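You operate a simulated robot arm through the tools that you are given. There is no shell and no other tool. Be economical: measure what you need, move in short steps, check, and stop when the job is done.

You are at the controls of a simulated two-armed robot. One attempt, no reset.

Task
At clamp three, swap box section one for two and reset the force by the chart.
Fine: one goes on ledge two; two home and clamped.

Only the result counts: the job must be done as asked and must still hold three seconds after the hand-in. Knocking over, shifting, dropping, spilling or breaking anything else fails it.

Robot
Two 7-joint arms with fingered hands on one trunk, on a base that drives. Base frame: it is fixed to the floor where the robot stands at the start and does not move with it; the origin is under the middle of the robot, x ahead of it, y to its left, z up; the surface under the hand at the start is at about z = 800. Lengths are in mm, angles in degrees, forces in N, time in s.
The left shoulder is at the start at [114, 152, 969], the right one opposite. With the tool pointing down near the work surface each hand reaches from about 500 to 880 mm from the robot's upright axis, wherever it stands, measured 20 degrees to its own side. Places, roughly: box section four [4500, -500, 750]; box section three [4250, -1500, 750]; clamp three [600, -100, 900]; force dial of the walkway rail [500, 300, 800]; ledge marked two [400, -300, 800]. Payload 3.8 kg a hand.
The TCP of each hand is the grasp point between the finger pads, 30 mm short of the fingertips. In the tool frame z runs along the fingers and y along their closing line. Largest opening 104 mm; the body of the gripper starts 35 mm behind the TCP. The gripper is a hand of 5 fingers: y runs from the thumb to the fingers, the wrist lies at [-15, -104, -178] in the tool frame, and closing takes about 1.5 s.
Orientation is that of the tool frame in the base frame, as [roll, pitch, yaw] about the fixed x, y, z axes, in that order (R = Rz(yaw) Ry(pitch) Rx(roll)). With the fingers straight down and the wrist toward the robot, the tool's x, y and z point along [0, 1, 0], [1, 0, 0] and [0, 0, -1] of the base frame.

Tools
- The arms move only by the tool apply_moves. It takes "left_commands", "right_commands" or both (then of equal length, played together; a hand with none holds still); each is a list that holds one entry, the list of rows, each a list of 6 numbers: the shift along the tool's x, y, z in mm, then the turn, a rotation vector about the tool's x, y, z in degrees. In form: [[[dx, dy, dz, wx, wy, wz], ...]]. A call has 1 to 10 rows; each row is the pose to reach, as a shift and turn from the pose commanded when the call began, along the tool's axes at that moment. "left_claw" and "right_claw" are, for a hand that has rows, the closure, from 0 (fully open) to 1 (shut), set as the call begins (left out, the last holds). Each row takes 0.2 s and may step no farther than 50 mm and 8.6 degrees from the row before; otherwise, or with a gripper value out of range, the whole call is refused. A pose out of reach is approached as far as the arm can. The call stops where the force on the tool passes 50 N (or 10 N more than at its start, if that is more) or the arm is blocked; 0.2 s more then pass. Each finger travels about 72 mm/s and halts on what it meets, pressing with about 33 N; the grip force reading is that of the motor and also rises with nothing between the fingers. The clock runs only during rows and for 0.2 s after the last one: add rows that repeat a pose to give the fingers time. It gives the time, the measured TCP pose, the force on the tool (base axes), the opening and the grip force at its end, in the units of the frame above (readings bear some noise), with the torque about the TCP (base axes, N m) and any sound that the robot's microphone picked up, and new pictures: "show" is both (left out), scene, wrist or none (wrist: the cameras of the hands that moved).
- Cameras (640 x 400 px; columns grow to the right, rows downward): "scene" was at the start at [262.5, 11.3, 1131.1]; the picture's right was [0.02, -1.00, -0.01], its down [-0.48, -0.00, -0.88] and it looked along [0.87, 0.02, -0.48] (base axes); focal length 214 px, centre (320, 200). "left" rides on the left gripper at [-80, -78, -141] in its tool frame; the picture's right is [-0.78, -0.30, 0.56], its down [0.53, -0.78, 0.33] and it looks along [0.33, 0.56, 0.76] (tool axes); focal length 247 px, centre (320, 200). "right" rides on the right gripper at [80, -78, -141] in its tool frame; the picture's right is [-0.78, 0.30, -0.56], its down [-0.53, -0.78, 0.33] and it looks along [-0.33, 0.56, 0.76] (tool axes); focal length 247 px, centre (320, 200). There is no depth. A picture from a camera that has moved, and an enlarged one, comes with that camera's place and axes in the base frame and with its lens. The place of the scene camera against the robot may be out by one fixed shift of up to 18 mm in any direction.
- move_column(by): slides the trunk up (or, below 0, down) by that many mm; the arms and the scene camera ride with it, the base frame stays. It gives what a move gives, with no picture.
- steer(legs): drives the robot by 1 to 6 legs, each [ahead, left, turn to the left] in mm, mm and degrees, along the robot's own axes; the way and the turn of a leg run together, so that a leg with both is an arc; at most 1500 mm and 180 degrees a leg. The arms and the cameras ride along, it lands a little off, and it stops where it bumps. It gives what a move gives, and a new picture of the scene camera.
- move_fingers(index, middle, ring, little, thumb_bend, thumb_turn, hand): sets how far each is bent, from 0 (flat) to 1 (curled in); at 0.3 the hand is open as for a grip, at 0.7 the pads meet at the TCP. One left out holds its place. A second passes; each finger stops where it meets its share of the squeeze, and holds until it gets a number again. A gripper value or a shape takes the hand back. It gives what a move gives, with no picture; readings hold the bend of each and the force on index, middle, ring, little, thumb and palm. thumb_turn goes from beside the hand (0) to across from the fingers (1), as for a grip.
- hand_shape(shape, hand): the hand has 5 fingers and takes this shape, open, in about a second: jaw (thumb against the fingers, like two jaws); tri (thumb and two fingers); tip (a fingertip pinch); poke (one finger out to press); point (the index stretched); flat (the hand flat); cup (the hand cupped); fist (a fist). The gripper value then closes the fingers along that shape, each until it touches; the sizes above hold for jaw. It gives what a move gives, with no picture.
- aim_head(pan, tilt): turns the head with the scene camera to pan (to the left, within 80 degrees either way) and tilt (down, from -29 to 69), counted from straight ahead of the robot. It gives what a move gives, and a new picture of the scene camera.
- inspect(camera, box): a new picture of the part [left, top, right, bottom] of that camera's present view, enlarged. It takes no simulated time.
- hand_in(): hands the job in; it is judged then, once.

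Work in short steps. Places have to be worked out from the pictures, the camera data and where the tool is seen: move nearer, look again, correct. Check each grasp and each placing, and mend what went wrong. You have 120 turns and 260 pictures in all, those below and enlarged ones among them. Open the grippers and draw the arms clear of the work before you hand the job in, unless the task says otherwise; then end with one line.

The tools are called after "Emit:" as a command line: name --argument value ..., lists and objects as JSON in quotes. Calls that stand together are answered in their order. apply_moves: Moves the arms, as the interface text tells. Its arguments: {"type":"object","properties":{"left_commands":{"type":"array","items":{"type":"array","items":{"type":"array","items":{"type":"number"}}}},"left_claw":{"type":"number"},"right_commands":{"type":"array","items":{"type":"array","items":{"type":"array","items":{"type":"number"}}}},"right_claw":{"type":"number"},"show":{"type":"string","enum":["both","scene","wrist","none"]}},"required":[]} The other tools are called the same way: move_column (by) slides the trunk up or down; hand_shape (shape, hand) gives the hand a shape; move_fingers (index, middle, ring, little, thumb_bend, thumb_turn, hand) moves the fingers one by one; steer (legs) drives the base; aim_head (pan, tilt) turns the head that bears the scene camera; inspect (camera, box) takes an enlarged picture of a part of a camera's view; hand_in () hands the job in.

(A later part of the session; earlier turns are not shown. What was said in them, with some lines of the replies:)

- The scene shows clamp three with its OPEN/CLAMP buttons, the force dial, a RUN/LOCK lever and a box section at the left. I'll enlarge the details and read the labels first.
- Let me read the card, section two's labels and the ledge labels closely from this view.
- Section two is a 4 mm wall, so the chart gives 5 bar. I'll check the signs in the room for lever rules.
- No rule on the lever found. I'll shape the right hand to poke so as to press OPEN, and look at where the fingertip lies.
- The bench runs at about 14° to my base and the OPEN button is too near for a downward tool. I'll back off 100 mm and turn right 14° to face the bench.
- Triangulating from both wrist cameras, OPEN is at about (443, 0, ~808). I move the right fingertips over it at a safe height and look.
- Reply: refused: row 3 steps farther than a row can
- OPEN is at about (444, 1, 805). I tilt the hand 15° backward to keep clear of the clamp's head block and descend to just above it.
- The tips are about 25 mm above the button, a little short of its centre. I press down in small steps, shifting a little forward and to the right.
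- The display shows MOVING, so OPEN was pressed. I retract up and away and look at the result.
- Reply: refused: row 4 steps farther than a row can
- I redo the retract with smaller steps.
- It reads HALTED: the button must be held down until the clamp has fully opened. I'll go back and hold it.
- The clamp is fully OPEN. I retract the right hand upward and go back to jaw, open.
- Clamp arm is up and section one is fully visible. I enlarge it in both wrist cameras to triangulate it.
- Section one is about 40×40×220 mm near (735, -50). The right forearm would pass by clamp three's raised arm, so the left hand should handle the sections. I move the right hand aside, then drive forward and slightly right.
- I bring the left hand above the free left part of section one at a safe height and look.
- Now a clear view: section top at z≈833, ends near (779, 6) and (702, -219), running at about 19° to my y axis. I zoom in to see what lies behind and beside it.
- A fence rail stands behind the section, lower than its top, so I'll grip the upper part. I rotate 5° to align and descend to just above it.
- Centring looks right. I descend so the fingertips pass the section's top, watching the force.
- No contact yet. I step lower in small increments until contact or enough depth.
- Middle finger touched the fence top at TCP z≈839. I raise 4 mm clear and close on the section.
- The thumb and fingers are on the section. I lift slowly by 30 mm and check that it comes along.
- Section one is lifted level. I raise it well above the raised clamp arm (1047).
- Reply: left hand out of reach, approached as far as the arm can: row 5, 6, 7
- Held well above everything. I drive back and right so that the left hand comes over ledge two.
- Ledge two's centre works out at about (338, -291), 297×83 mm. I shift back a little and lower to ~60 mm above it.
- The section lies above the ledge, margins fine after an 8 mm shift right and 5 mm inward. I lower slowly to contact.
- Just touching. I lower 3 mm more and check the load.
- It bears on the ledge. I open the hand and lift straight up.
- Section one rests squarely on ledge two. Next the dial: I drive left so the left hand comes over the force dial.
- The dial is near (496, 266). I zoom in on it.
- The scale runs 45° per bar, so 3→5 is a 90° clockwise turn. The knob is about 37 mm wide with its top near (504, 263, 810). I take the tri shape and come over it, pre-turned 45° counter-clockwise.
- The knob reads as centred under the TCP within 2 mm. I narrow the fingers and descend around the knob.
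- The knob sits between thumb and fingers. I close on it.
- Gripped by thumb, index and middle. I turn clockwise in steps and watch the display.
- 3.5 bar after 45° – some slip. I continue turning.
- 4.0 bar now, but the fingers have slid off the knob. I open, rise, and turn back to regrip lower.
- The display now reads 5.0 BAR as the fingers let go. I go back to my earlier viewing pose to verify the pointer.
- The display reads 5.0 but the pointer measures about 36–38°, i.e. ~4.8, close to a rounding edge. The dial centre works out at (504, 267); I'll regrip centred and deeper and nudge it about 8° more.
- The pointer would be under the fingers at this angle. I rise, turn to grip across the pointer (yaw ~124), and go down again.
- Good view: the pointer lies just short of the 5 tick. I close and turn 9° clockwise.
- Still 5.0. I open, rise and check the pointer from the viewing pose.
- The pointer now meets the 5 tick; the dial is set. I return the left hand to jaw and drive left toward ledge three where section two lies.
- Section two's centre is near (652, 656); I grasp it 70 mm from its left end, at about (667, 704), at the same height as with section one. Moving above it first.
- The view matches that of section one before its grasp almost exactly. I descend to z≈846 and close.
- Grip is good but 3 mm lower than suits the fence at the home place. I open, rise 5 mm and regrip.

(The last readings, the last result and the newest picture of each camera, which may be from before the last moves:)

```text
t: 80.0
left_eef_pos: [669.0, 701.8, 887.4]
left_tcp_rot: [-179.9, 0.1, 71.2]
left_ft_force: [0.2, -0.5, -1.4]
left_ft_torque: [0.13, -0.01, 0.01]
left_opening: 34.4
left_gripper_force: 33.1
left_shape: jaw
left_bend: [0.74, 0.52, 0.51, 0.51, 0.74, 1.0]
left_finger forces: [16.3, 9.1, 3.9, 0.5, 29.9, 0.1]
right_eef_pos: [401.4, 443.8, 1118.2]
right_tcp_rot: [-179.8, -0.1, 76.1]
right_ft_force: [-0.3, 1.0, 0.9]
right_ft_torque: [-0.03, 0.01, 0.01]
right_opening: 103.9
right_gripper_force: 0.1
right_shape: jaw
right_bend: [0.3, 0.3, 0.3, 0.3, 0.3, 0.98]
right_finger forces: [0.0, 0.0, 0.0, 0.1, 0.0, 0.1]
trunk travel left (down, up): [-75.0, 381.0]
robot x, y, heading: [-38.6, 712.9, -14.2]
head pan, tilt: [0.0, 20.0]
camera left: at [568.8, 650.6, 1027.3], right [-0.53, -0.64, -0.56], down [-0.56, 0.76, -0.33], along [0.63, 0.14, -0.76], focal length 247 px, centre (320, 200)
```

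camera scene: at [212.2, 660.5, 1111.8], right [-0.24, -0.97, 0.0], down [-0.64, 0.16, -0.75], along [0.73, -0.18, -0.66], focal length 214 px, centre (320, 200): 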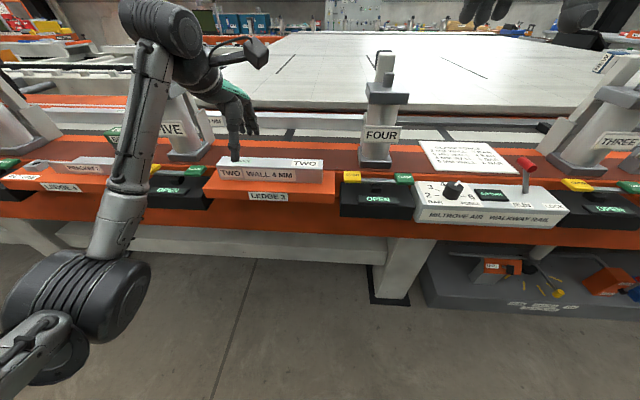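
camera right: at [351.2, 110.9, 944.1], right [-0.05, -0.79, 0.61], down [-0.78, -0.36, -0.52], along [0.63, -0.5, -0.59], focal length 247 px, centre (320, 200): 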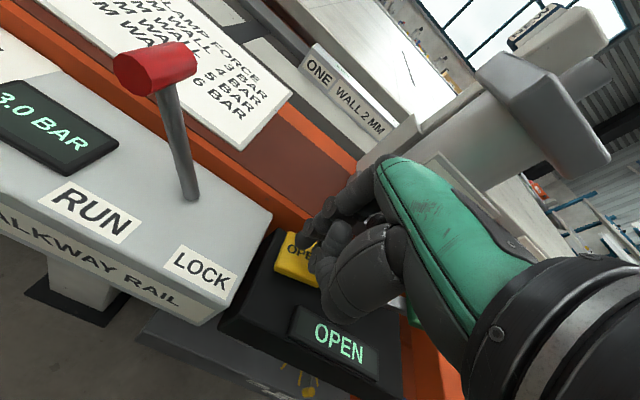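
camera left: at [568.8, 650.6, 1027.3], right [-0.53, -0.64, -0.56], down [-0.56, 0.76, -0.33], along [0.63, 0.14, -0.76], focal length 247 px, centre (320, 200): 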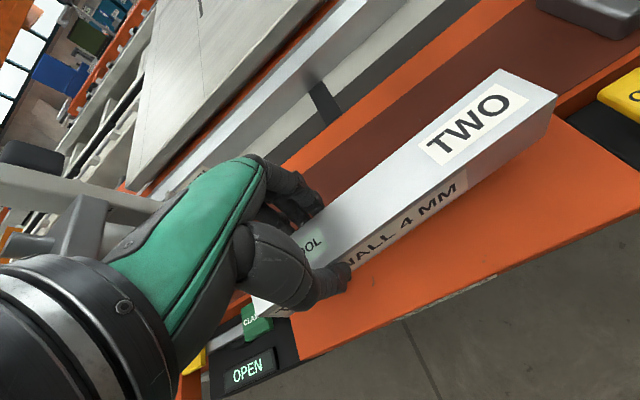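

Held, but section two seems turned about 6° in the hand (right end back). I raise it first above the clamp arms, then look closely.

Emit:
apply_moves --left_commands '[[[0, 0, -45, 0, 0, 0], [0, 0, -90, 0, 0, 0], [0, 0, -135, 0, 0, 0], [0, 0, -180, 0, 0, 0], [0, 0, -225, 0, 0, 0], [0, 0, -262, 0, 0, 0], [0, 0, -262, 0, 0, 0]]]'

Emit:
inspect --camera "left" --box '[240, 40, 600, 340]'

```text
t: 81.6
left_eef_pos: [673.0, 703.5, 1150.2]
left_tcp_rot: [-179.8, 0.0, 71.2]
left_ft_force: [-0.3, -0.3, -3.3]
left_ft_torque: [0.14, 0.0, 0.0]
left_opening: 34.7
left_gripper_force: 33.3
left_shape: jaw
left_bend: [0.74, 0.52, 0.51, 0.51, 0.74, 1.0]
left_finger forces: [16.3, 9.2, 4.0, 0.4, 29.7, 0.1]
right_eef_pos: [402.3, 445.1, 1117.4]
right_tcp_rot: [-180.0, 0.0, 76.0]
right_ft_force: [0.6, 0.4, 0.1]
right_ft_torque: [-0.01, 0.0, -0.01]
right_opening: 103.8
right_gripper_force: 0.1
right_shape: jaw
right_bend: [0.3, 0.3, 0.3, 0.3, 0.3, 0.98]
right_finger forces: [0.0, 0.1, 0.0, 0.1, 0.1, 0.0]
trunk travel left (down, up): [-75.0, 381.0]
robot x, y, heading: [-38.1, 718.0, -14.1]
head pan, tilt: [0.0, 20.0]
camera scene: at [213.6, 660.5, 1111.2], right [-0.24, -0.97, 0.0], down [-0.65, 0.16, -0.75], along [0.72, -0.18, -0.67], focal length 214 px, centre (320, 200)
camera left: at [572.3, 652.3, 1290.9], right [-0.53, -0.64, -0.56], down [-0.56, 0.76, -0.33], along [0.63, 0.14, -0.76], focal length 247 px, centre (320, 200)
```

scene: 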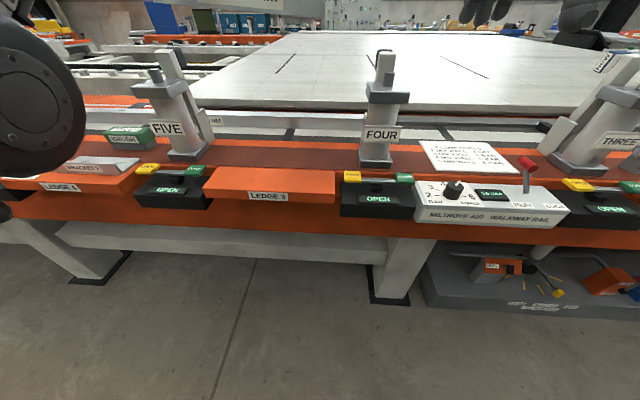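
left: 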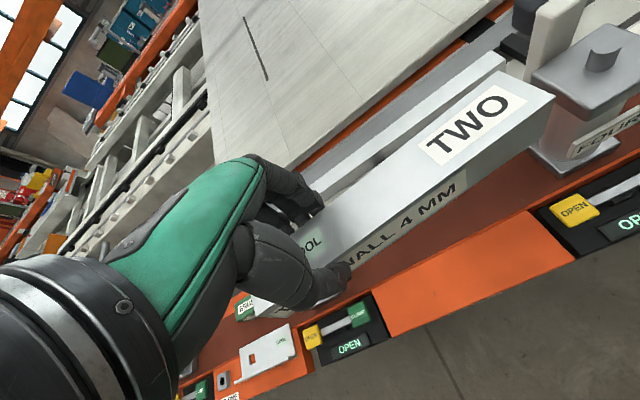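

```text
1.33 times, centred on (420, 190) of left
camera zoom: at [572.3, 652.3, 1290.9], right [-0.53, -0.64, -0.56], down [-0.56, 0.76, -0.33], along [0.63, 0.14, -0.76], focal length 329 px, centre (187, 213)
```

zoom: 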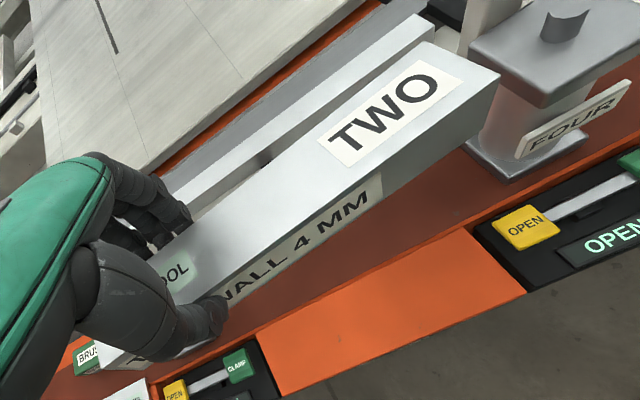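

I drive back right and forward to the earlier working position in front of clamp three.

Emit:
steer --legs '[[190, -750, 0]]'

Emit:
inspect --camera "left" --box '[0, 0, 640, 400]'

```text
t: 85.8
left_eef_pos: [681.3, -64.7, 1152.4]
left_tcp_rot: [-179.9, 0.0, 72.4]
left_ft_force: [-0.8, 0.5, -2.5]
left_ft_torque: [0.13, -0.02, -0.02]
left_opening: 34.5
left_gripper_force: 32.9
left_shape: jaw
left_bend: [0.74, 0.52, 0.51, 0.51, 0.74, 1.0]
left_finger forces: [16.3, 9.1, 3.8, 0.3, 29.6, 0.1]
right_eef_pos: [415.7, -328.5, 1118.8]
right_tcp_rot: [180.0, -0.1, 77.2]
right_ft_force: [0.0, 0.2, -0.4]
right_ft_torque: [0.01, 0.0, 0.03]
right_opening: 104.1
right_gripper_force: 0.0
right_shape: jaw
right_bend: [0.3, 0.3, 0.3, 0.3, 0.3, 0.98]
right_finger forces: [0.0, 0.1, 0.0, 0.0, 0.1, 0.1]
trunk travel left (down, up): [-75.0, 381.0]
robot x, y, heading: [-27.8, -67.3, -12.7]
head pan, tilt: [0.0, 20.0]
camera scene: at [223.7, -116.4, 1111.6], right [-0.22, -0.97, 0.0], down [-0.65, 0.15, -0.75], along [0.73, -0.17, -0.66], focal length 214 px, centre (320, 200)
```

scene: 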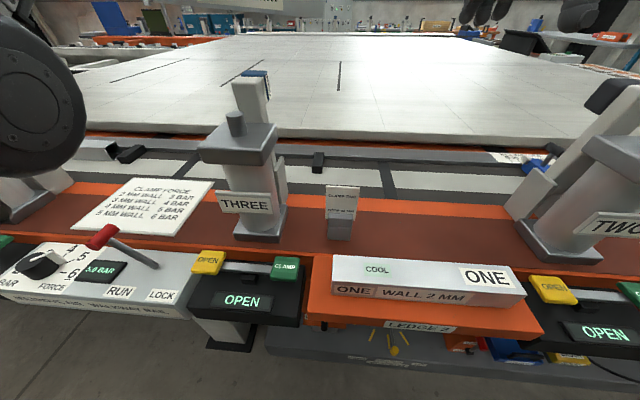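

```text
1.00 times, centred on (320, 200) of left (not enlarged: the box is as wide or as high as the picture)
camera zoom: at [582.1, -117.2, 1291.5], right [-0.52, -0.65, -0.56], down [-0.58, 0.74, -0.33], along [0.63, 0.15, -0.76], focal length 247 px, centre (320, 200)
```

zoom: 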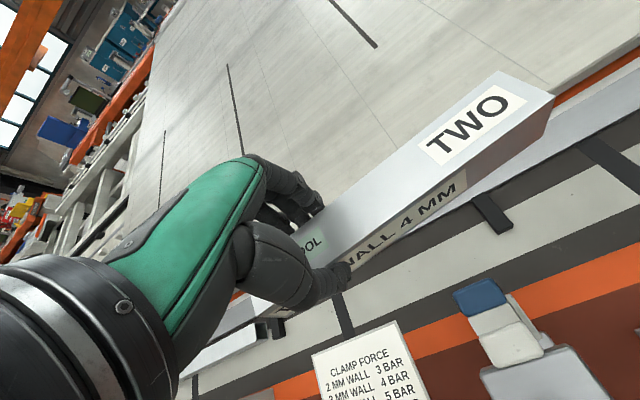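

Fence direction needs the section turned ~7° clockwise. I rotate, move forward and descend to ~40 mm above home, 12 mm short of the stop and 8 mm in front of the fence.

Emit:
apply_moves --left_commands '[[[10, 15, 20, 0, 0, 3.7], [20, 30, 50, 0, 0, 7.4], [36, 45, 85, 0, 0, 7.4], [36, 55, 125, 0, 0, 7.4], [36, 61, 165, 0, 0, 7.4], [36, 61, 205, 0, 0, 7.4], [36, 61, 240, 0, 0, 7.4], [36, 61, 262, 0, 0, 7.4], [36, 61, 262, 0, 0, 7.4]]]'

Emit:
inspect --camera "left" --box '[300, 60, 640, 300]'

```text
t: 87.8
left_eef_pos: [750.3, -49.9, 888.5]
left_tcp_rot: [-180.0, 0.0, 65.0]
left_ft_force: [0.6, -0.7, -2.6]
left_ft_torque: [0.14, -0.05, 0.03]
left_opening: 33.9
left_gripper_force: 32.8
left_shape: jaw
left_bend: [0.74, 0.52, 0.51, 0.51, 0.74, 1.0]
left_finger forces: [16.3, 9.2, 3.8, 0.5, 29.7, 0.0]
right_eef_pos: [415.8, -329.4, 1118.5]
right_tcp_rot: [180.0, 0.0, 77.2]
right_ft_force: [-1.7, -0.6, 0.5]
right_ft_torque: [0.02, 0.03, 0.01]
right_opening: 103.9
right_gripper_force: 0.0
right_shape: jaw
right_bend: [0.3, 0.3, 0.3, 0.3, 0.3, 0.98]
right_finger forces: [0.0, 0.0, 0.0, 0.0, 0.0, 0.0]
trunk travel left (down, up): [-75.0, 381.0]
robot x, y, heading: [-26.9, -67.5, -12.8]
head pan, tilt: [0.0, 20.0]
camera scene: at [223.5, -116.2, 1111.7], right [-0.22, -0.97, 0.0], down [-0.65, 0.15, -0.75], along [0.73, -0.17, -0.66], focal length 214 px, centre (320, 200)
camera left: at [644.8, -89.2, 1028.6], right [-0.6, -0.58, -0.56], down [-0.48, 0.81, -0.33], along [0.64, 0.07, -0.76], focal length 247 px, centre (320, 200)
```

scene: 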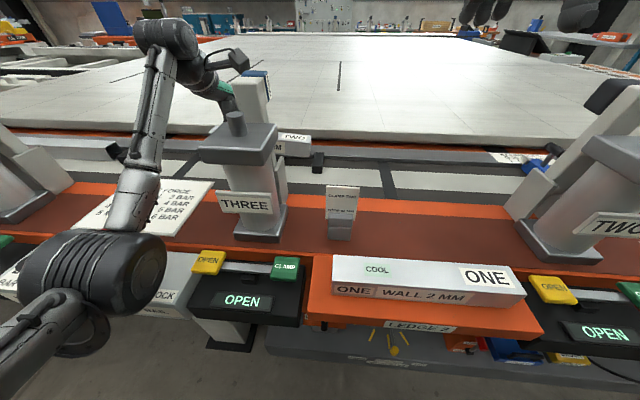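
left: 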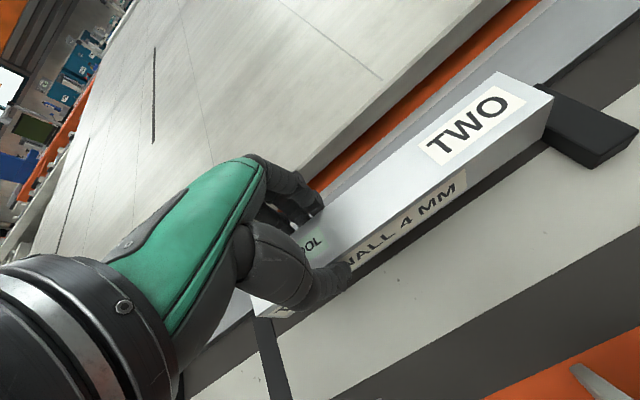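

```text
1.67 times, centred on (470, 180) of left
camera zoom: at [644.8, -89.2, 1028.6], right [-0.6, -0.58, -0.56], down [-0.48, 0.81, -0.33], along [0.64, 0.07, -0.76], focal length 412 px, centre (70, 233)
```

zoom: 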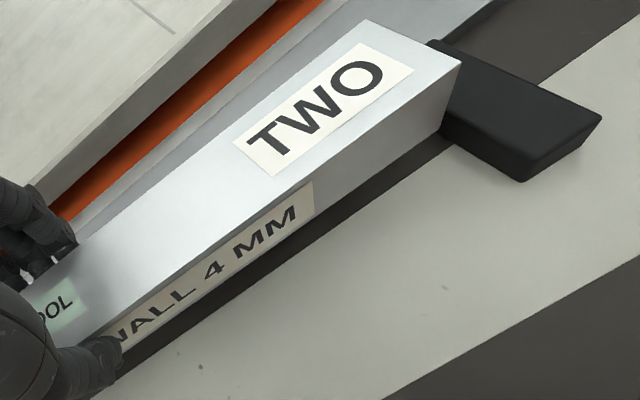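

Alignment with the fence looks within about 1°. I lower to ~8 mm above the bed and look again.

Emit:
apply_moves --left_commands '[[[0, 0, 15, 0, 0, 0], [0, 0, 26, 0, 0, 0], [0, 0, 32, 0, 0, 0], [0, 0, 32, 0, 0, 0]]]' --show "none"

Emit:
inspect --camera "left" --box '[300, 60, 640, 300]'

```text
t: 88.8
left_eef_pos: [749.8, -47.4, 855.7]
left_tcp_rot: [-179.8, 0.0, 65.0]
left_ft_force: [-0.3, 0.3, -1.7]
left_ft_torque: [0.04, -0.04, 0.01]
left_opening: 34.6
left_gripper_force: 32.8
left_shape: jaw
left_bend: [0.74, 0.52, 0.51, 0.51, 0.74, 1.0]
left_finger forces: [16.4, 9.1, 3.7, 0.4, 29.6, 0.1]
right_eef_pos: [416.2, -329.2, 1119.7]
right_tcp_rot: [180.0, 0.0, 77.1]
right_ft_force: [-0.6, 0.1, 0.1]
right_ft_torque: [-0.05, 0.0, 0.0]
right_opening: 104.1
right_gripper_force: 0.1
right_shape: jaw
right_bend: [0.3, 0.3, 0.3, 0.3, 0.3, 0.98]
right_finger forces: [0.0, 0.1, 0.0, 0.1, 0.0, 0.0]
trunk travel left (down, up): [-75.0, 381.0]
robot x, y, heading: [-28.0, -70.8, -13.0]
head pan, tilt: [0.0, 20.0]
```

```text
1.67 times, centred on (470, 180) of left
camera zoom: at [644.2, -87.8, 996.2], right [-0.6, -0.58, -0.56], down [-0.48, 0.81, -0.33], along [0.64, 0.07, -0.76], focal length 412 px, centre (70, 233)
```

zoom: 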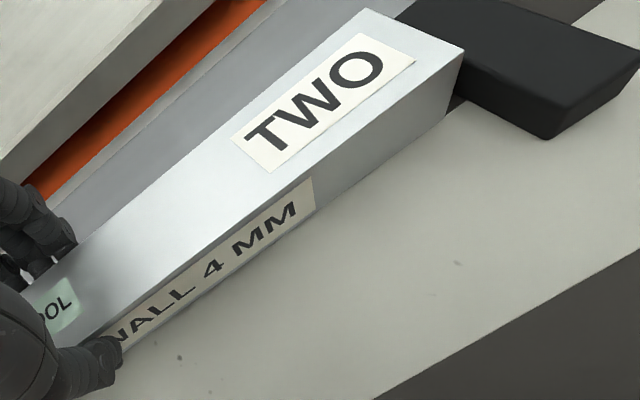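

The right end has begun to rest on the bed. I seat it flat by lowering a few more mm.

Emit:
apply_moves --left_commands '[[[0, 0, 3, 0, 0, 0], [0, 0, 5, 0, 0, 0], [0, 0, 7, 0, 0, 0], [0, 0, 8, 0, 0, 0]]]' --show "wrist"

```text
t: 89.8
left_eef_pos: [748.7, -48.2, 849.0]
left_tcp_rot: [180.0, 0.0, 65.0]
left_ft_force: [0.0, -0.3, -2.1]
left_ft_torque: [-0.06, 0.0, 0.02]
left_opening: 34.4
left_gripper_force: 33.4
left_shape: jaw
left_bend: [0.74, 0.52, 0.52, 0.51, 0.74, 1.0]
left_finger forces: [16.7, 9.0, 3.6, 0.3, 29.7, 0.1]
right_eef_pos: [416.3, -329.6, 1119.2]
right_tcp_rot: [-179.9, 0.0, 77.1]
right_ft_force: [0.1, 0.6, -0.6]
right_ft_torque: [-0.01, -0.01, -0.01]
right_opening: 103.7
right_gripper_force: 0.0
right_shape: jaw
right_bend: [0.3, 0.3, 0.3, 0.3, 0.3, 0.98]
right_finger forces: [0.0, 0.0, 0.1, 0.0, 0.0, 0.1]
trunk travel left (down, up): [-75.0, 381.0]
robot x, y, heading: [-24.1, -65.1, -12.7]
head pan, tilt: [0.0, 20.0]
camera left: at [644.3, -87.5, 989.0], right [-0.6, -0.58, -0.56], down [-0.48, 0.81, -0.33], along [0.64, 0.07, -0.76], focal length 247 px, centre (320, 200)
```

left: 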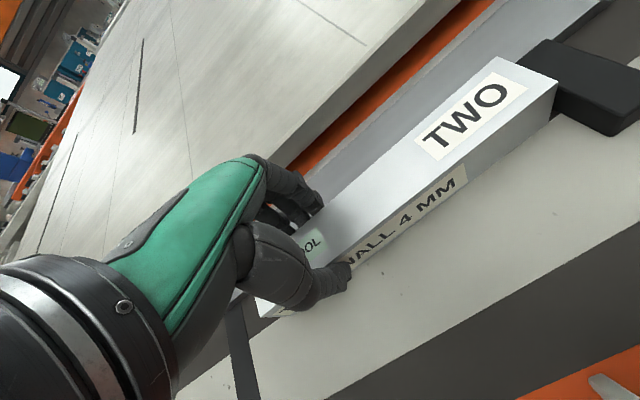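

Now I slide it toward stop and fence in small steps, watching the force.

Emit:
apply_moves --left_commands '[[[-3, 1.3, 0, 0, 0, 0], [-6, 2.7, 0, 0, 0, 0], [-8, 4.9, 0, 0, 0, 0], [-7.7, 7.9, 0, 0, 0, 0]]]' --show "wrist"

```text
t: 90.8
left_eef_pos: [752.2, -57.7, 849.4]
left_tcp_rot: [-179.9, 0.0, 64.9]
left_ft_force: [-7.1, 2.8, -1.2]
left_ft_torque: [0.04, 0.27, -0.08]
left_opening: 34.0
left_gripper_force: 33.0
left_shape: jaw
left_bend: [0.74, 0.52, 0.52, 0.51, 0.74, 1.0]
left_finger forces: [14.3, 8.3, 3.7, 0.4, 34.9, 0.1]
right_eef_pos: [414.9, -328.7, 1118.3]
right_tcp_rot: [-179.9, 0.0, 77.1]
right_ft_force: [-0.1, 0.1, -0.6]
right_ft_torque: [-0.01, -0.02, 0.0]
right_opening: 103.9
right_gripper_force: 0.0
right_shape: jaw
right_bend: [0.3, 0.3, 0.3, 0.3, 0.3, 0.98]
right_finger forces: [0.1, 0.0, 0.0, 0.0, 0.0, 0.1]
trunk travel left (down, up): [-75.0, 381.0]
robot x, y, heading: [-27.0, -70.9, -12.8]
head pan, tilt: [0.0, 20.0]
camera left: at [647.0, -97.3, 990.0], right [-0.6, -0.58, -0.56], down [-0.48, 0.81, -0.33], along [0.64, 0.07, -0.76], focal length 247 px, centre (320, 200)
```

left: 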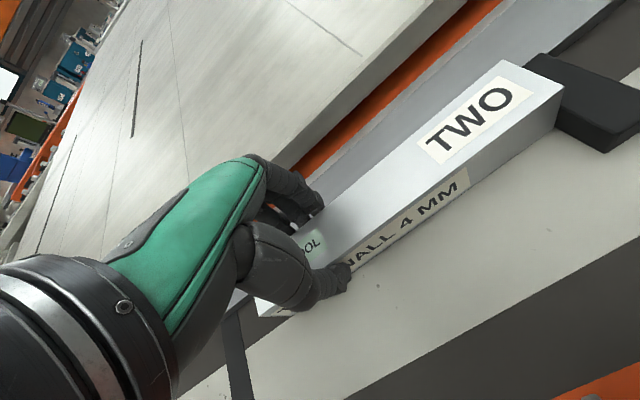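

Contact with the fence is felt (≈7 N). I push a bit more inward and on toward the stop.

Emit:
apply_moves --left_commands '[[[-2.8, 1.3, 0, 0, 0, 0], [-5.8, 1.7, 0, 0, 0, 0], [-8.8, 2, 0, 0, 0, 0]]]' --show "wrist"

Emit:
inspect --camera "left" --box '[380, 20, 640, 200]'

```text
t: 91.6
left_eef_pos: [753.0, -60.2, 849.5]
left_tcp_rot: [-179.9, 0.0, 65.3]
left_ft_force: [-5.5, 21.8, -1.0]
left_ft_torque: [0.52, 0.31, 0.16]
left_opening: 34.3
left_gripper_force: 33.5
left_shape: jaw
left_bend: [0.74, 0.54, 0.54, 0.52, 0.74, 1.0]
left_finger forces: [13.6, 7.4, 3.9, 0.1, 36.9, 0.0]
right_eef_pos: [416.0, -325.7, 1119.0]
right_tcp_rot: [-179.9, 0.3, 77.3]
right_ft_force: [-0.9, 0.6, 0.5]
right_ft_torque: [-0.02, 0.0, 0.02]
right_opening: 103.9
right_gripper_force: 0.0
right_shape: jaw
right_bend: [0.3, 0.3, 0.3, 0.3, 0.3, 0.98]
right_finger forces: [0.1, 0.0, 0.0, 0.0, 0.1, 0.1]
trunk travel left (down, up): [-75.0, 381.0]
robot x, y, heading: [-29.2, -67.3, -12.7]
head pan, tilt: [0.0, 20.0]
camera left: at [647.6, -101.3, 989.7], right [-0.59, -0.58, -0.56], down [-0.48, 0.81, -0.33], along [0.64, 0.07, -0.76], focal length 247 px, centre (320, 200)
```

left: 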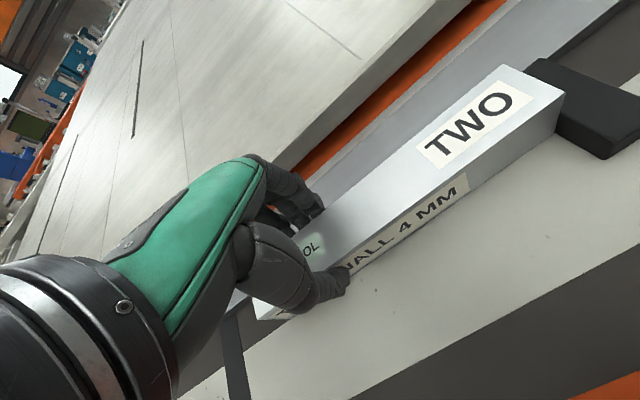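

```text
2.22 times, centred on (510, 110) of left
camera zoom: at [647.6, -101.3, 989.7], right [-0.59, -0.58, -0.56], down [-0.48, 0.81, -0.33], along [0.64, 0.07, -0.76], focal length 549 px, centre (-102, 400)
```

zoom: 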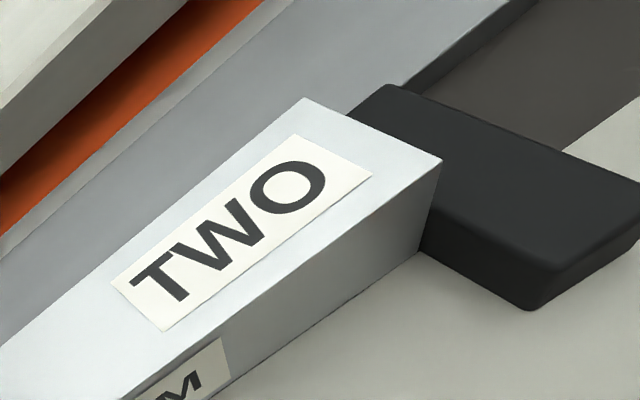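

The stop is reached (≈22 N). I release and check how the section lies.

Emit:
apply_moves --left_commands '[[[0, 0, 0, 0, 0, 0], [0, 0, 0, 0, 0, 0], [0, 0, 0, 0, 0, 0], [0, 0, 0, 0, 0, 0], [0, 0, 0, 0, 0, 0], [0, 0, -15, 0, 0, 0], [0, 0, -40, 0, 0, 0], [0, 0, -60, 0, 0, 0]]]' --left_claw 0

Emit:
inspect --camera "left" --box '[300, 60, 640, 300]'

```text
t: 93.4
left_eef_pos: [752.1, -64.8, 910.7]
left_tcp_rot: [-179.9, 0.0, 65.1]
left_ft_force: [0.1, 0.3, -0.1]
left_ft_torque: [-0.01, -0.02, -0.04]
left_opening: 103.5
left_gripper_force: 0.1
left_shape: jaw
left_bend: [0.3, 0.3, 0.3, 0.3, 0.3, 0.98]
left_finger forces: [0.1, 0.1, 0.0, 0.0, 0.0, 0.0]
right_eef_pos: [415.1, -329.0, 1118.9]
right_tcp_rot: [-180.0, 0.0, 77.1]
right_ft_force: [0.3, 0.4, -0.7]
right_ft_torque: [0.0, -0.01, -0.05]
right_opening: 104.0
right_gripper_force: 0.1
right_shape: jaw
right_bend: [0.3, 0.3, 0.3, 0.3, 0.3, 0.98]
right_finger forces: [0.0, 0.0, 0.1, 0.1, 0.1, 0.0]
trunk travel left (down, up): [-75.0, 381.0]
robot x, y, heading: [-24.3, -69.9, -13.0]
head pan, tilt: [0.0, 20.0]
camera scene: at [223.1, -116.1, 1111.8], right [-0.22, -0.97, 0.0], down [-0.65, 0.15, -0.75], along [0.73, -0.17, -0.66], focal length 214 px, centre (320, 200)
camera left: at [647.4, -105.3, 1050.6], right [-0.6, -0.58, -0.56], down [-0.48, 0.81, -0.33], along [0.64, 0.07, -0.76], focal length 247 px, centre (320, 200)
```

scene: 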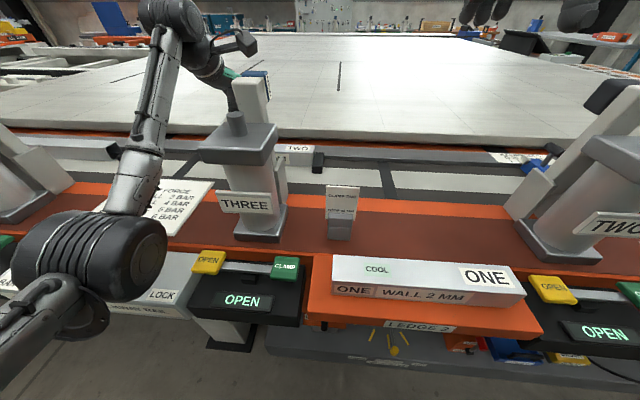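
left: 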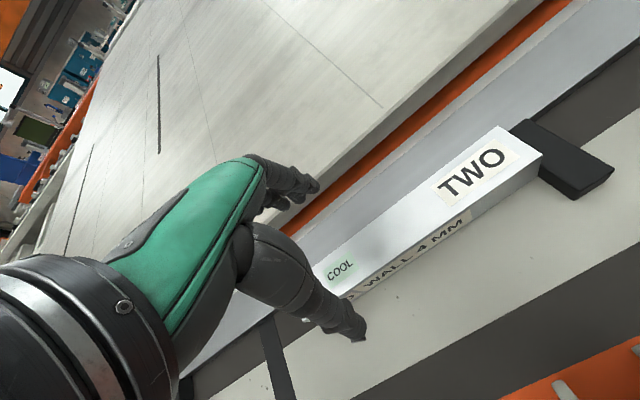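

```text
1.67 times, centred on (470, 180) of left
camera zoom: at [647.4, -105.3, 1050.6], right [-0.6, -0.58, -0.56], down [-0.48, 0.81, -0.33], along [0.64, 0.07, -0.76], focal length 412 px, centre (70, 233)
```

zoom: 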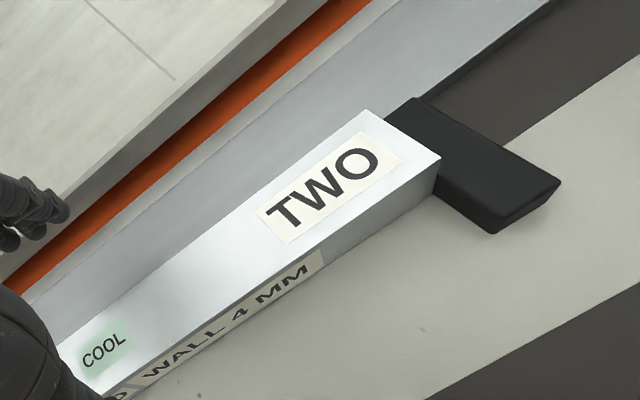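

It looks home. I move to the same viewing pose I used for section one to compare its position exactly.

Emit:
apply_moves --left_commands '[[[0, 0, -40, 0, 0, 0], [15, -10, -80, 0, 0, -5], [35, -35, -110, 0, 0, -10.7], [58, -70, -123, 0, 0, -10.7], [58, -70, -123, 0, 0, -10.7]]]' --show "wrist"

Emit:
inspect --camera "left" --box '[340, 100, 640, 280]'

```text
t: 94.6
left_eef_pos: [712.9, 15.7, 1034.6]
left_tcp_rot: [-179.9, 0.1, 75.8]
left_ft_force: [-0.4, -0.2, 0.1]
left_ft_torque: [0.01, 0.02, 0.01]
left_opening: 103.8
left_gripper_force: 0.1
left_shape: jaw
left_bend: [0.3, 0.3, 0.3, 0.3, 0.3, 0.98]
left_finger forces: [0.0, 0.1, 0.0, 0.1, 0.1, 0.0]
right_eef_pos: [415.0, -329.6, 1118.3]
right_tcp_rot: [-179.9, 0.0, 77.2]
right_ft_force: [-0.5, 0.4, 0.7]
right_ft_torque: [0.01, 0.0, 0.0]
right_opening: 103.9
right_gripper_force: 0.2
right_shape: jaw
right_bend: [0.3, 0.3, 0.3, 0.3, 0.3, 0.98]
right_finger forces: [0.0, 0.0, 0.1, 0.0, 0.0, 0.0]
trunk travel left (down, up): [-75.0, 381.0]
robot x, y, heading: [-27.6, -69.6, -12.8]
head pan, tilt: [0.0, 20.0]
camera left: at [617.1, -42.7, 1174.0], right [-0.48, -0.68, -0.56], down [-0.62, 0.71, -0.33], along [0.62, 0.19, -0.76], focal length 247 px, centre (320, 200)
```

left: 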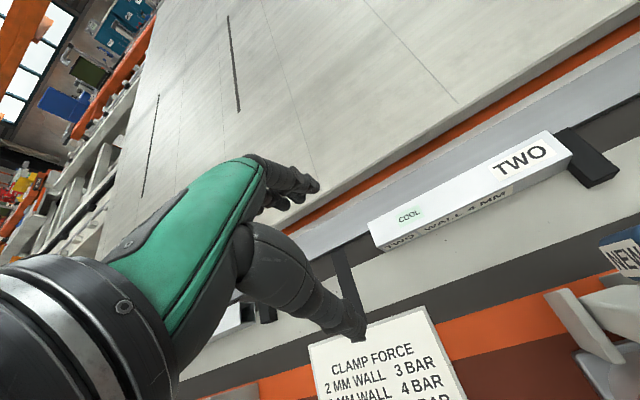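

```text
2.13 times, centred on (490, 190) of left
camera zoom: at [617.1, -42.7, 1174.0], right [-0.48, -0.68, -0.56], down [-0.62, 0.71, -0.33], along [0.62, 0.19, -0.76], focal length 527 px, centre (-43, 221)
```

zoom: 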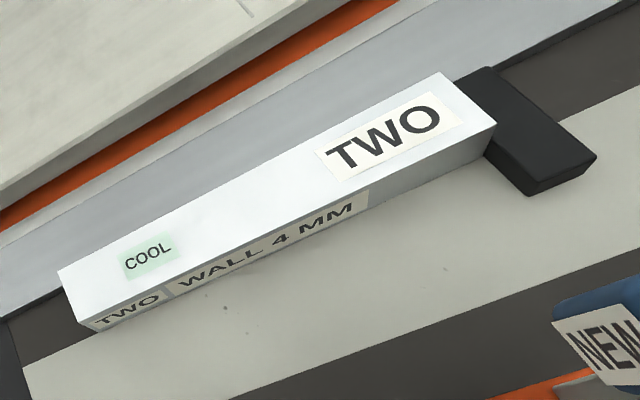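

Section two lies exactly where section one was: home. I draw the left arm back and up, then back off the robot and shape the right hand to poke for CLAMP.

Emit:
apply_moves --left_commands '[[[10, -40, -20, 0, 0, 0], [20, -80, -40, 0, 0, 0], [30, -120, -60, 0, 0, 0], [40, -160, -70, 0, 0, 0], [50, -200, -80, 0, 0, 0]]]' --show "none"

Emit:
steer --legs '[[-100, 0, -2]]'

Emit:
hand_shape --hand "right" --shape "poke"

Emit:
inspect --camera "right" --box '[0, 0, 640, 400]'

```text
t: 95.8
left_eef_pos: [525.0, 115.6, 1110.8]
left_tcp_rot: [-180.0, 0.0, 75.7]
left_ft_force: [-0.7, -0.7, 1.0]
left_ft_torque: [0.01, -0.02, 0.02]
left_opening: 103.8
left_gripper_force: 0.1
left_shape: jaw
left_bend: [0.3, 0.3, 0.3, 0.3, 0.3, 0.98]
left_finger forces: [0.0, 0.0, 0.0, 0.1, 0.0, 0.0]
right_eef_pos: [413.8, -328.4, 1119.5]
right_tcp_rot: [179.8, 0.0, 77.2]
right_ft_force: [0.7, -0.3, 0.2]
right_ft_torque: [-0.01, 0.0, -0.04]
right_opening: 104.0
right_gripper_force: 0.0
right_shape: jaw
right_bend: [0.3, 0.3, 0.3, 0.3, 0.3, 0.98]
right_finger forces: [0.1, 0.0, 0.0, 0.1, 0.0, 0.0]
trunk travel left (down, up): [-75.0, 381.0]
robot x, y, heading: [-26.3, -66.1, -12.9]
head pan, tilt: [0.0, 20.0]
```

```text
t: 96.9
left_eef_pos: [438.7, 118.9, 1110.2]
left_tcp_rot: [-179.9, 0.0, 73.6]
left_ft_force: [-1.0, -0.3, 0.4]
left_ft_torque: [-0.01, 0.01, -0.03]
left_opening: 103.6
left_gripper_force: 0.0
left_shape: jaw
left_bend: [0.3, 0.3, 0.3, 0.3, 0.3, 0.98]
left_finger forces: [0.0, 0.0, 0.0, 0.1, 0.1, 0.1]
right_eef_pos: [309.9, -321.7, 1119.7]
right_tcp_rot: [179.9, 0.0, 75.0]
right_ft_force: [0.0, -0.4, 0.6]
right_ft_torque: [0.01, -0.02, -0.01]
right_opening: 103.9
right_gripper_force: 0.0
right_shape: jaw
right_bend: [0.3, 0.3, 0.3, 0.3, 0.3, 0.98]
right_finger forces: [0.0, 0.0, 0.0, 0.1, 0.1, 0.0]
trunk travel left (down, up): [-75.0, 381.0]
robot x, y, heading: [-122.4, -43.7, -15.0]
head pan, tilt: [0.0, 20.0]
camera scene: at [125.5, -101.4, 1111.8], right [-0.26, -0.97, 0.0], down [-0.64, 0.17, -0.75], along [0.72, -0.19, -0.66], focal length 214 px, centre (320, 200)
```

scene: 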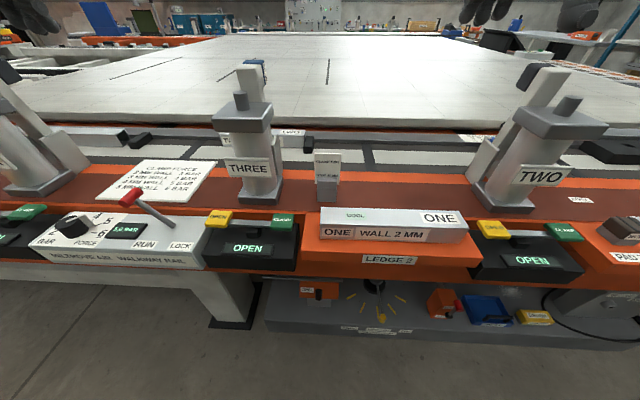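

```text
t: 97.8
left_eef_pos: [439.1, 118.3, 1110.0]
left_tcp_rot: [-179.8, -0.1, 73.6]
left_ft_force: [-0.1, 1.3, 0.6]
left_ft_torque: [0.02, 0.01, -0.01]
left_opening: 103.7
left_gripper_force: 0.0
left_shape: jaw
left_bend: [0.3, 0.3, 0.3, 0.3, 0.3, 0.98]
left_finger forces: [0.1, 0.0, 0.0, 0.0, 0.0, 0.1]
right_eef_pos: [310.9, -321.4, 1119.7]
right_tcp_rot: [-180.0, 0.1, 75.1]
right_ft_force: [0.0, 0.3, -1.1]
right_ft_torque: [0.02, 0.0, 0.01]
right_opening: 0.0
right_gripper_force: 0.1
right_shape: poke
right_bend: [0.7, 0.7, 0.99, 0.99, 1.0, 1.0]
right_finger forces: [0.0, 0.0, 0.0, 0.0, 0.1, 0.1]
trunk travel left (down, up): [-75.0, 381.0]
robot x, y, heading: [-121.4, -47.7, -14.8]
head pan, tilt: [0.0, 20.0]
```

```text
1.00 times, centred on (320, 200) of right (not enlarged: the box is as wide or as high as the picture)
camera zoom: at [256.9, -224.0, 1259.5], right [0.09, -0.83, 0.56], down [-0.89, -0.32, -0.33], along [0.45, -0.47, -0.76], focal length 247 px, centre (320, 200)
```

zoom: 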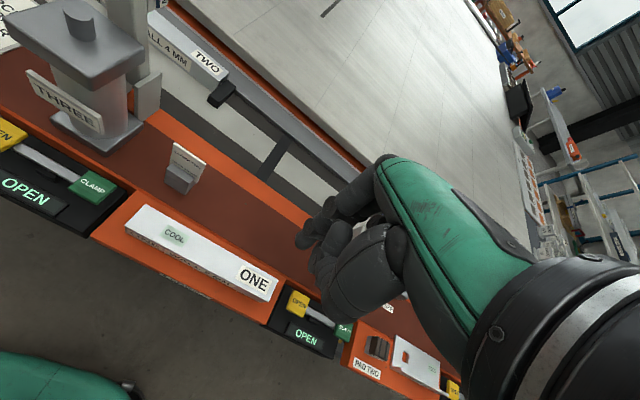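

I bring the right hand over the CLAMP button (estimated (411, -111, 805)) at height.

Emit:
apply_moves --right_commands '[[[45, 5, 0, 0, 0, 0], [90, 10, 10, 0, 0, 0], [132, 15, 35, 0, 0, 0], [170, 20, 65, 0, 0, 0], [205, 24, 98, 0, 0, 0], [229, 28, 135, 0, 0, 0], [229, 28, 160, 0, 0, 0]]]' --show "wrist"

```text
t: 99.4
left_eef_pos: [438.2, 118.1, 1109.9]
left_tcp_rot: [-179.9, 0.1, 73.6]
left_ft_force: [-0.4, 0.3, 0.2]
left_ft_torque: [-0.04, -0.01, 0.0]
left_opening: 103.7
left_gripper_force: 0.0
left_shape: jaw
left_bend: [0.3, 0.3, 0.3, 0.3, 0.3, 0.98]
left_finger forces: [0.1, 0.0, 0.0, 0.1, 0.0, 0.0]
right_eef_pos: [396.8, -107.1, 958.2]
right_tcp_rot: [180.0, 0.0, 75.1]
right_ft_force: [0.6, 0.2, 1.6]
right_ft_torque: [-0.03, -0.03, 0.02]
right_opening: 0.0
right_gripper_force: 0.0
right_shape: poke
right_bend: [0.7, 0.7, 0.99, 0.99, 1.0, 1.0]
right_finger forces: [0.0, 0.0, 0.0, 0.0, 0.0, 0.0]
trunk travel left (down, up): [-75.0, 381.0]
robot x, y, heading: [-121.5, -44.1, -14.9]
head pan, tilt: [0.0, 20.0]
camera right: at [342.1, -9.2, 1099.7], right [0.09, -0.83, 0.56], down [-0.89, -0.32, -0.33], along [0.45, -0.47, -0.76], focal length 247 px, centre (320, 200)
```

right: 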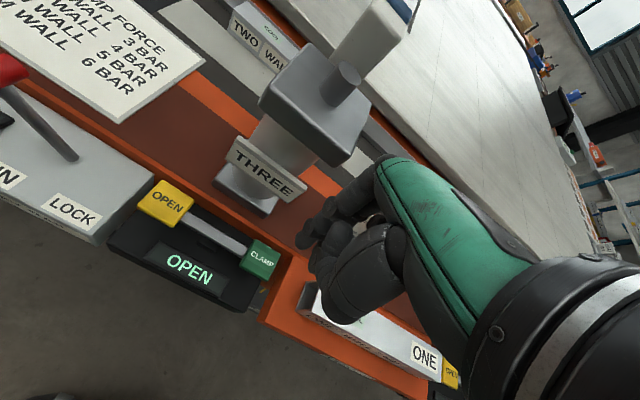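

CLAMP confirmed at (411, -111). I tilt, descend and press, holding it as the clamp moves.

Emit:
apply_moves --right_commands '[[[1, 0, 20, -8, 0, 0], [1.6, 2, 45, -15, 0, 0], [1.6, 7, 80, -15, 0, 0], [1.6, 7.5, 110, -15, 0, 0], [1.6, 7.5, 122, -15, 0, 0], [1.6, 7.5, 128, -15, 0, 0], [1.6, 7.5, 133, -15, 0, 0], [1.6, 7.5, 133, -15, 0, 0], [1.6, 7.5, 133, -15, 0, 0]]]'

```text
t: 101.4
left_eef_pos: [438.0, 118.2, 1110.3]
left_tcp_rot: [-179.9, -0.1, 73.6]
left_ft_force: [-0.8, -0.4, 0.6]
left_ft_torque: [0.02, 0.0, -0.02]
left_opening: 103.8
left_gripper_force: 0.1
left_shape: jaw
left_bend: [0.3, 0.3, 0.3, 0.3, 0.3, 0.98]
left_finger forces: [0.1, 0.0, 0.0, 0.1, 0.0, 0.0]
right_eef_pos: [405.0, -106.3, 828.0]
right_tcp_rot: [165.1, 0.0, 75.1]
right_ft_force: [1.0, -1.8, 4.4]
right_ft_torque: [0.0, -0.05, -0.03]
right_opening: 0.2
right_gripper_force: 0.0
right_shape: poke
right_bend: [0.7, 0.7, 0.99, 0.99, 1.0, 1.0]
right_finger forces: [4.6, 0.0, 0.0, 0.0, 0.0, 0.0]
trunk travel left (down, up): [-75.0, 381.0]
robot x, y, heading: [-118.4, -47.5, -14.8]
head pan, tilt: [0.0, 20.0]
camera scene: at [125.8, -101.6, 1111.8], right [-0.26, -0.97, 0.0], down [-0.64, 0.17, -0.75], along [0.72, -0.19, -0.66], focal length 214 px, centre (320, 200)
camera right: at [318.1, -0.7, 943.2], right [-0.06, -0.79, 0.61], down [-0.78, -0.35, -0.52], along [0.62, -0.51, -0.59], focal length 247 px, centre (320, 200)
```

scene: 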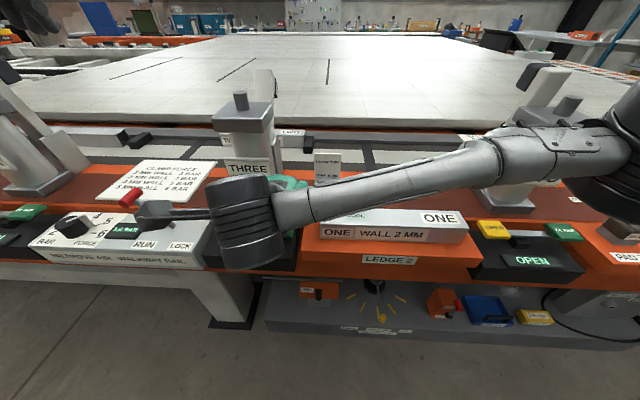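
right: 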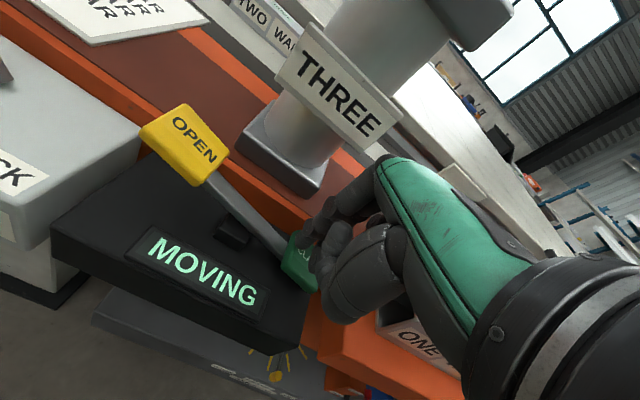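

It is moving. I hold the button.

Emit:
apply_moves --right_commands '[[[0, 0, 0, 0, 0, 0], [0, 0, 0, 0, 0, 0], [0, 0, 0, 0, 0, 0], [0, 0, 0, 0, 0, 0], [0, 0, 0, 0, 0, 0], [0, 0, 0, 0, 0, 0], [0, 0, 0, 0, 0, 0], [0, 0, 0, 0, 0, 0], [0, 0, 0, 0, 0, 0], [0, 0, 0, 0, 0, 0]]]' --show "wrist"

```text
t: 103.6
left_eef_pos: [437.0, 118.2, 1110.4]
left_tcp_rot: [-179.9, 0.0, 73.6]
left_ft_force: [-0.6, 0.3, -0.8]
left_ft_torque: [0.0, 0.03, -0.03]
left_opening: 103.8
left_gripper_force: 0.1
left_shape: jaw
left_bend: [0.3, 0.3, 0.3, 0.3, 0.3, 0.98]
left_finger forces: [0.0, 0.0, 0.0, 0.0, 0.0, 0.0]
right_eef_pos: [405.5, -107.0, 826.9]
right_tcp_rot: [165.1, 0.0, 75.1]
right_ft_force: [0.5, -1.3, 3.8]
right_ft_torque: [0.02, -0.07, -0.01]
right_opening: 0.1
right_gripper_force: 0.1
right_shape: poke
right_bend: [0.7, 0.7, 0.99, 0.99, 1.0, 1.0]
right_finger forces: [4.5, 0.0, 0.0, 0.0, 0.0, 0.0]
trunk travel left (down, up): [-75.0, 381.0]
robot x, y, heading: [-120.0, -49.9, -14.9]
head pan, tilt: [0.0, 20.0]
camera right: at [318.0, -0.6, 943.3], right [-0.06, -0.79, 0.61], down [-0.78, -0.35, -0.52], along [0.62, -0.51, -0.59], focal length 247 px, centre (320, 200)
```

right: 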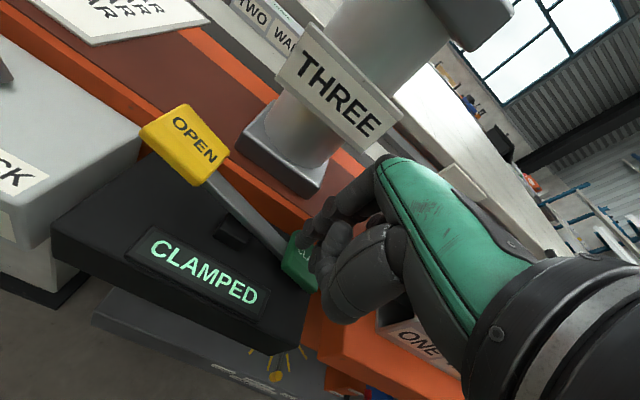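

CLAMPED. I retract the right hand upward and away, open its shape, and check all.

Emit:
apply_moves --right_commands '[[[0, 4, -25, 0, 0, 0], [0, 6, -70, 0, 0, 0], [0, 8, -115, 0, 0, 0], [-15, 8, -160, 0, 0, 0], [-40, 8, -200, 0, 0, 0], [-80, 10, -225, 7, 0, 0], [-125, 10, -240, 15, 0, 0], [-170, 0, -250, 15, 0, 0]]]' --show "none"

Emit:
hand_shape --hand "right" --shape "jaw"

Emit:
steer --legs '[[-100, 0, 0]]'

Emit:
inspect --camera "scene" --box '[100, 80, 360, 240]'

Emit:
inspect --camera "right" --box '[0, 0, 640, 400]'

Emit:
inspect --camera "left" --box '[280, 0, 640, 400]'

```text
t: 105.4
left_eef_pos: [437.2, 116.9, 1111.0]
left_tcp_rot: [-180.0, 0.0, 73.6]
left_ft_force: [0.3, 0.3, -0.2]
left_ft_torque: [0.0, -0.01, 0.0]
left_opening: 103.8
left_gripper_force: 0.0
left_shape: jaw
left_bend: [0.3, 0.3, 0.3, 0.3, 0.3, 0.98]
left_finger forces: [0.0, 0.1, 0.0, 0.0, 0.0, 0.0]
right_eef_pos: [296.8, -256.2, 1063.9]
right_tcp_rot: [-179.9, 0.0, 75.3]
right_ft_force: [-0.4, -0.6, 0.2]
right_ft_torque: [0.0, -0.01, 0.0]
right_opening: 0.0
right_gripper_force: 0.1
right_shape: poke
right_bend: [0.7, 0.7, 0.99, 0.99, 1.0, 1.0]
right_finger forces: [0.0, 0.0, 0.1, 0.1, 0.0, 0.1]
trunk travel left (down, up): [-75.0, 381.0]
robot x, y, heading: [-118.5, -44.1, -15.1]
head pan, tilt: [0.0, 20.0]
```

```text
t: 106.3
left_eef_pos: [438.4, 118.8, 1109.2]
left_tcp_rot: [-179.9, 0.0, 73.5]
left_ft_force: [0.4, 0.2, 0.2]
left_ft_torque: [-0.01, 0.02, 0.03]
left_opening: 103.9
left_gripper_force: 0.0
left_shape: jaw
left_bend: [0.3, 0.3, 0.3, 0.3, 0.3, 0.98]
left_finger forces: [0.1, 0.1, 0.0, 0.0, 0.1, 0.0]
right_eef_pos: [298.8, -253.7, 1064.0]
right_tcp_rot: [180.0, -0.1, 75.1]
right_ft_force: [0.0, 0.1, 0.3]
right_ft_torque: [-0.01, 0.01, 0.0]
right_opening: 103.9
right_gripper_force: 0.1
right_shape: jaw
right_bend: [0.3, 0.3, 0.3, 0.3, 0.3, 0.98]
right_finger forces: [0.0, 0.0, 0.0, 0.0, 0.0, 0.0]
trunk travel left (down, up): [-75.0, 381.0]
robot x, y, heading: [-118.6, -44.9, -15.1]
head pan, tilt: [0.0, 20.0]
```

```text
t: 107.5
left_eef_pos: [341.7, 145.8, 1109.9]
left_tcp_rot: [179.9, 0.0, 73.7]
left_ft_force: [-1.0, 0.0, -0.1]
left_ft_torque: [0.0, 0.0, 0.02]
left_opening: 103.6
left_gripper_force: 0.1
left_shape: jaw
left_bend: [0.3, 0.3, 0.3, 0.3, 0.3, 0.98]
left_finger forces: [0.0, 0.0, 0.0, 0.1, 0.1, 0.0]
right_eef_pos: [201.1, -229.7, 1063.8]
right_tcp_rot: [180.0, 0.1, 75.3]
right_ft_force: [0.2, -1.3, -0.1]
right_ft_torque: [-0.01, -0.02, -0.01]
right_opening: 104.0
right_gripper_force: 0.2
right_shape: jaw
right_bend: [0.3, 0.3, 0.3, 0.3, 0.3, 0.98]
right_finger forces: [0.0, 0.1, 0.1, 0.0, 0.0, 0.1]
trunk travel left (down, up): [-75.0, 381.0]
robot x, y, heading: [-215.7, -19.1, -14.5]
head pan, tilt: [0.0, 20.0]
camera scene: at [30.2, -75.7, 1111.8], right [-0.26, -0.97, 0.0], down [-0.64, 0.17, -0.75], along [0.72, -0.19, -0.66], focal length 214 px, centre (320, 200)
```

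scene: 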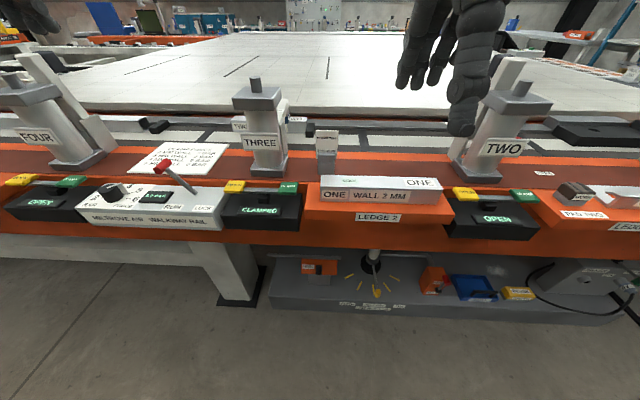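

```text
2.46 times, centred on (230, 160) of scene
camera zoom: at [30.2, -75.7, 1111.8], right [-0.26, -0.97, 0.0], down [-0.64, 0.17, -0.75], along [0.72, -0.19, -0.66], focal length 528 px, centre (542, 298)
```

zoom: 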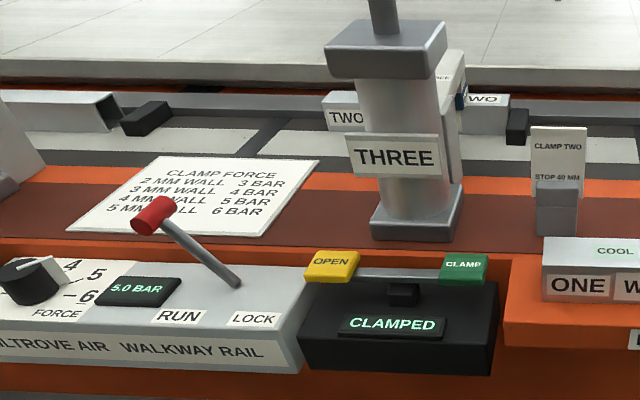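

```text
1.00 times, centred on (320, 200) of right (not enlarged: the box is as wide or as high as the picture)
camera zoom: at [147.4, -131.0, 1204.8], right [0.09, -0.83, 0.56], down [-0.89, -0.32, -0.33], along [0.45, -0.47, -0.76], focal length 247 px, centre (320, 200)
```

zoom: 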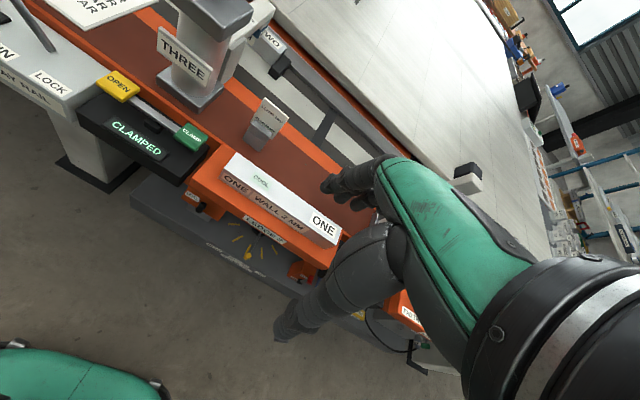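

```text
1.00 times, centred on (460, 200) of left (not enlarged: the box is as wide or as high as the picture)
camera zoom: at [244.1, 89.3, 1250.4], right [-0.5, -0.66, -0.56], down [-0.6, 0.73, -0.33], along [0.63, 0.16, -0.76], focal length 247 px, centre (180, 200)
```

zoom: 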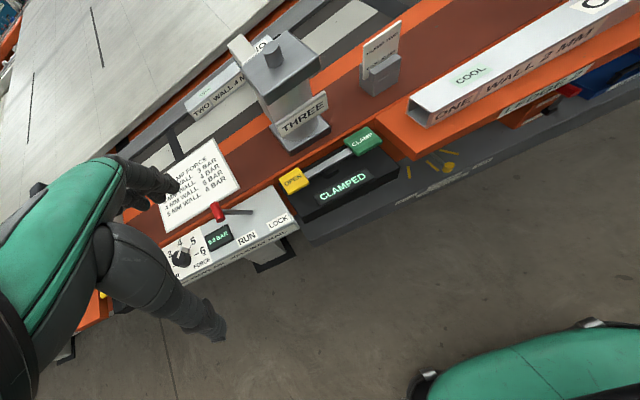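

Clamp three reads CLAMPED with section two against its stop, the force is 5.0 bar, section one rests on ledge two, and both hands are open and clear. I hand in.

Emit:
hand_in

```text
The job is handed in.
```

The job is done and handed in: section one is on ledge two, section two is home and clamped in clamp three, and the force is set to 5 bar by the chart for its 4 mm wall.
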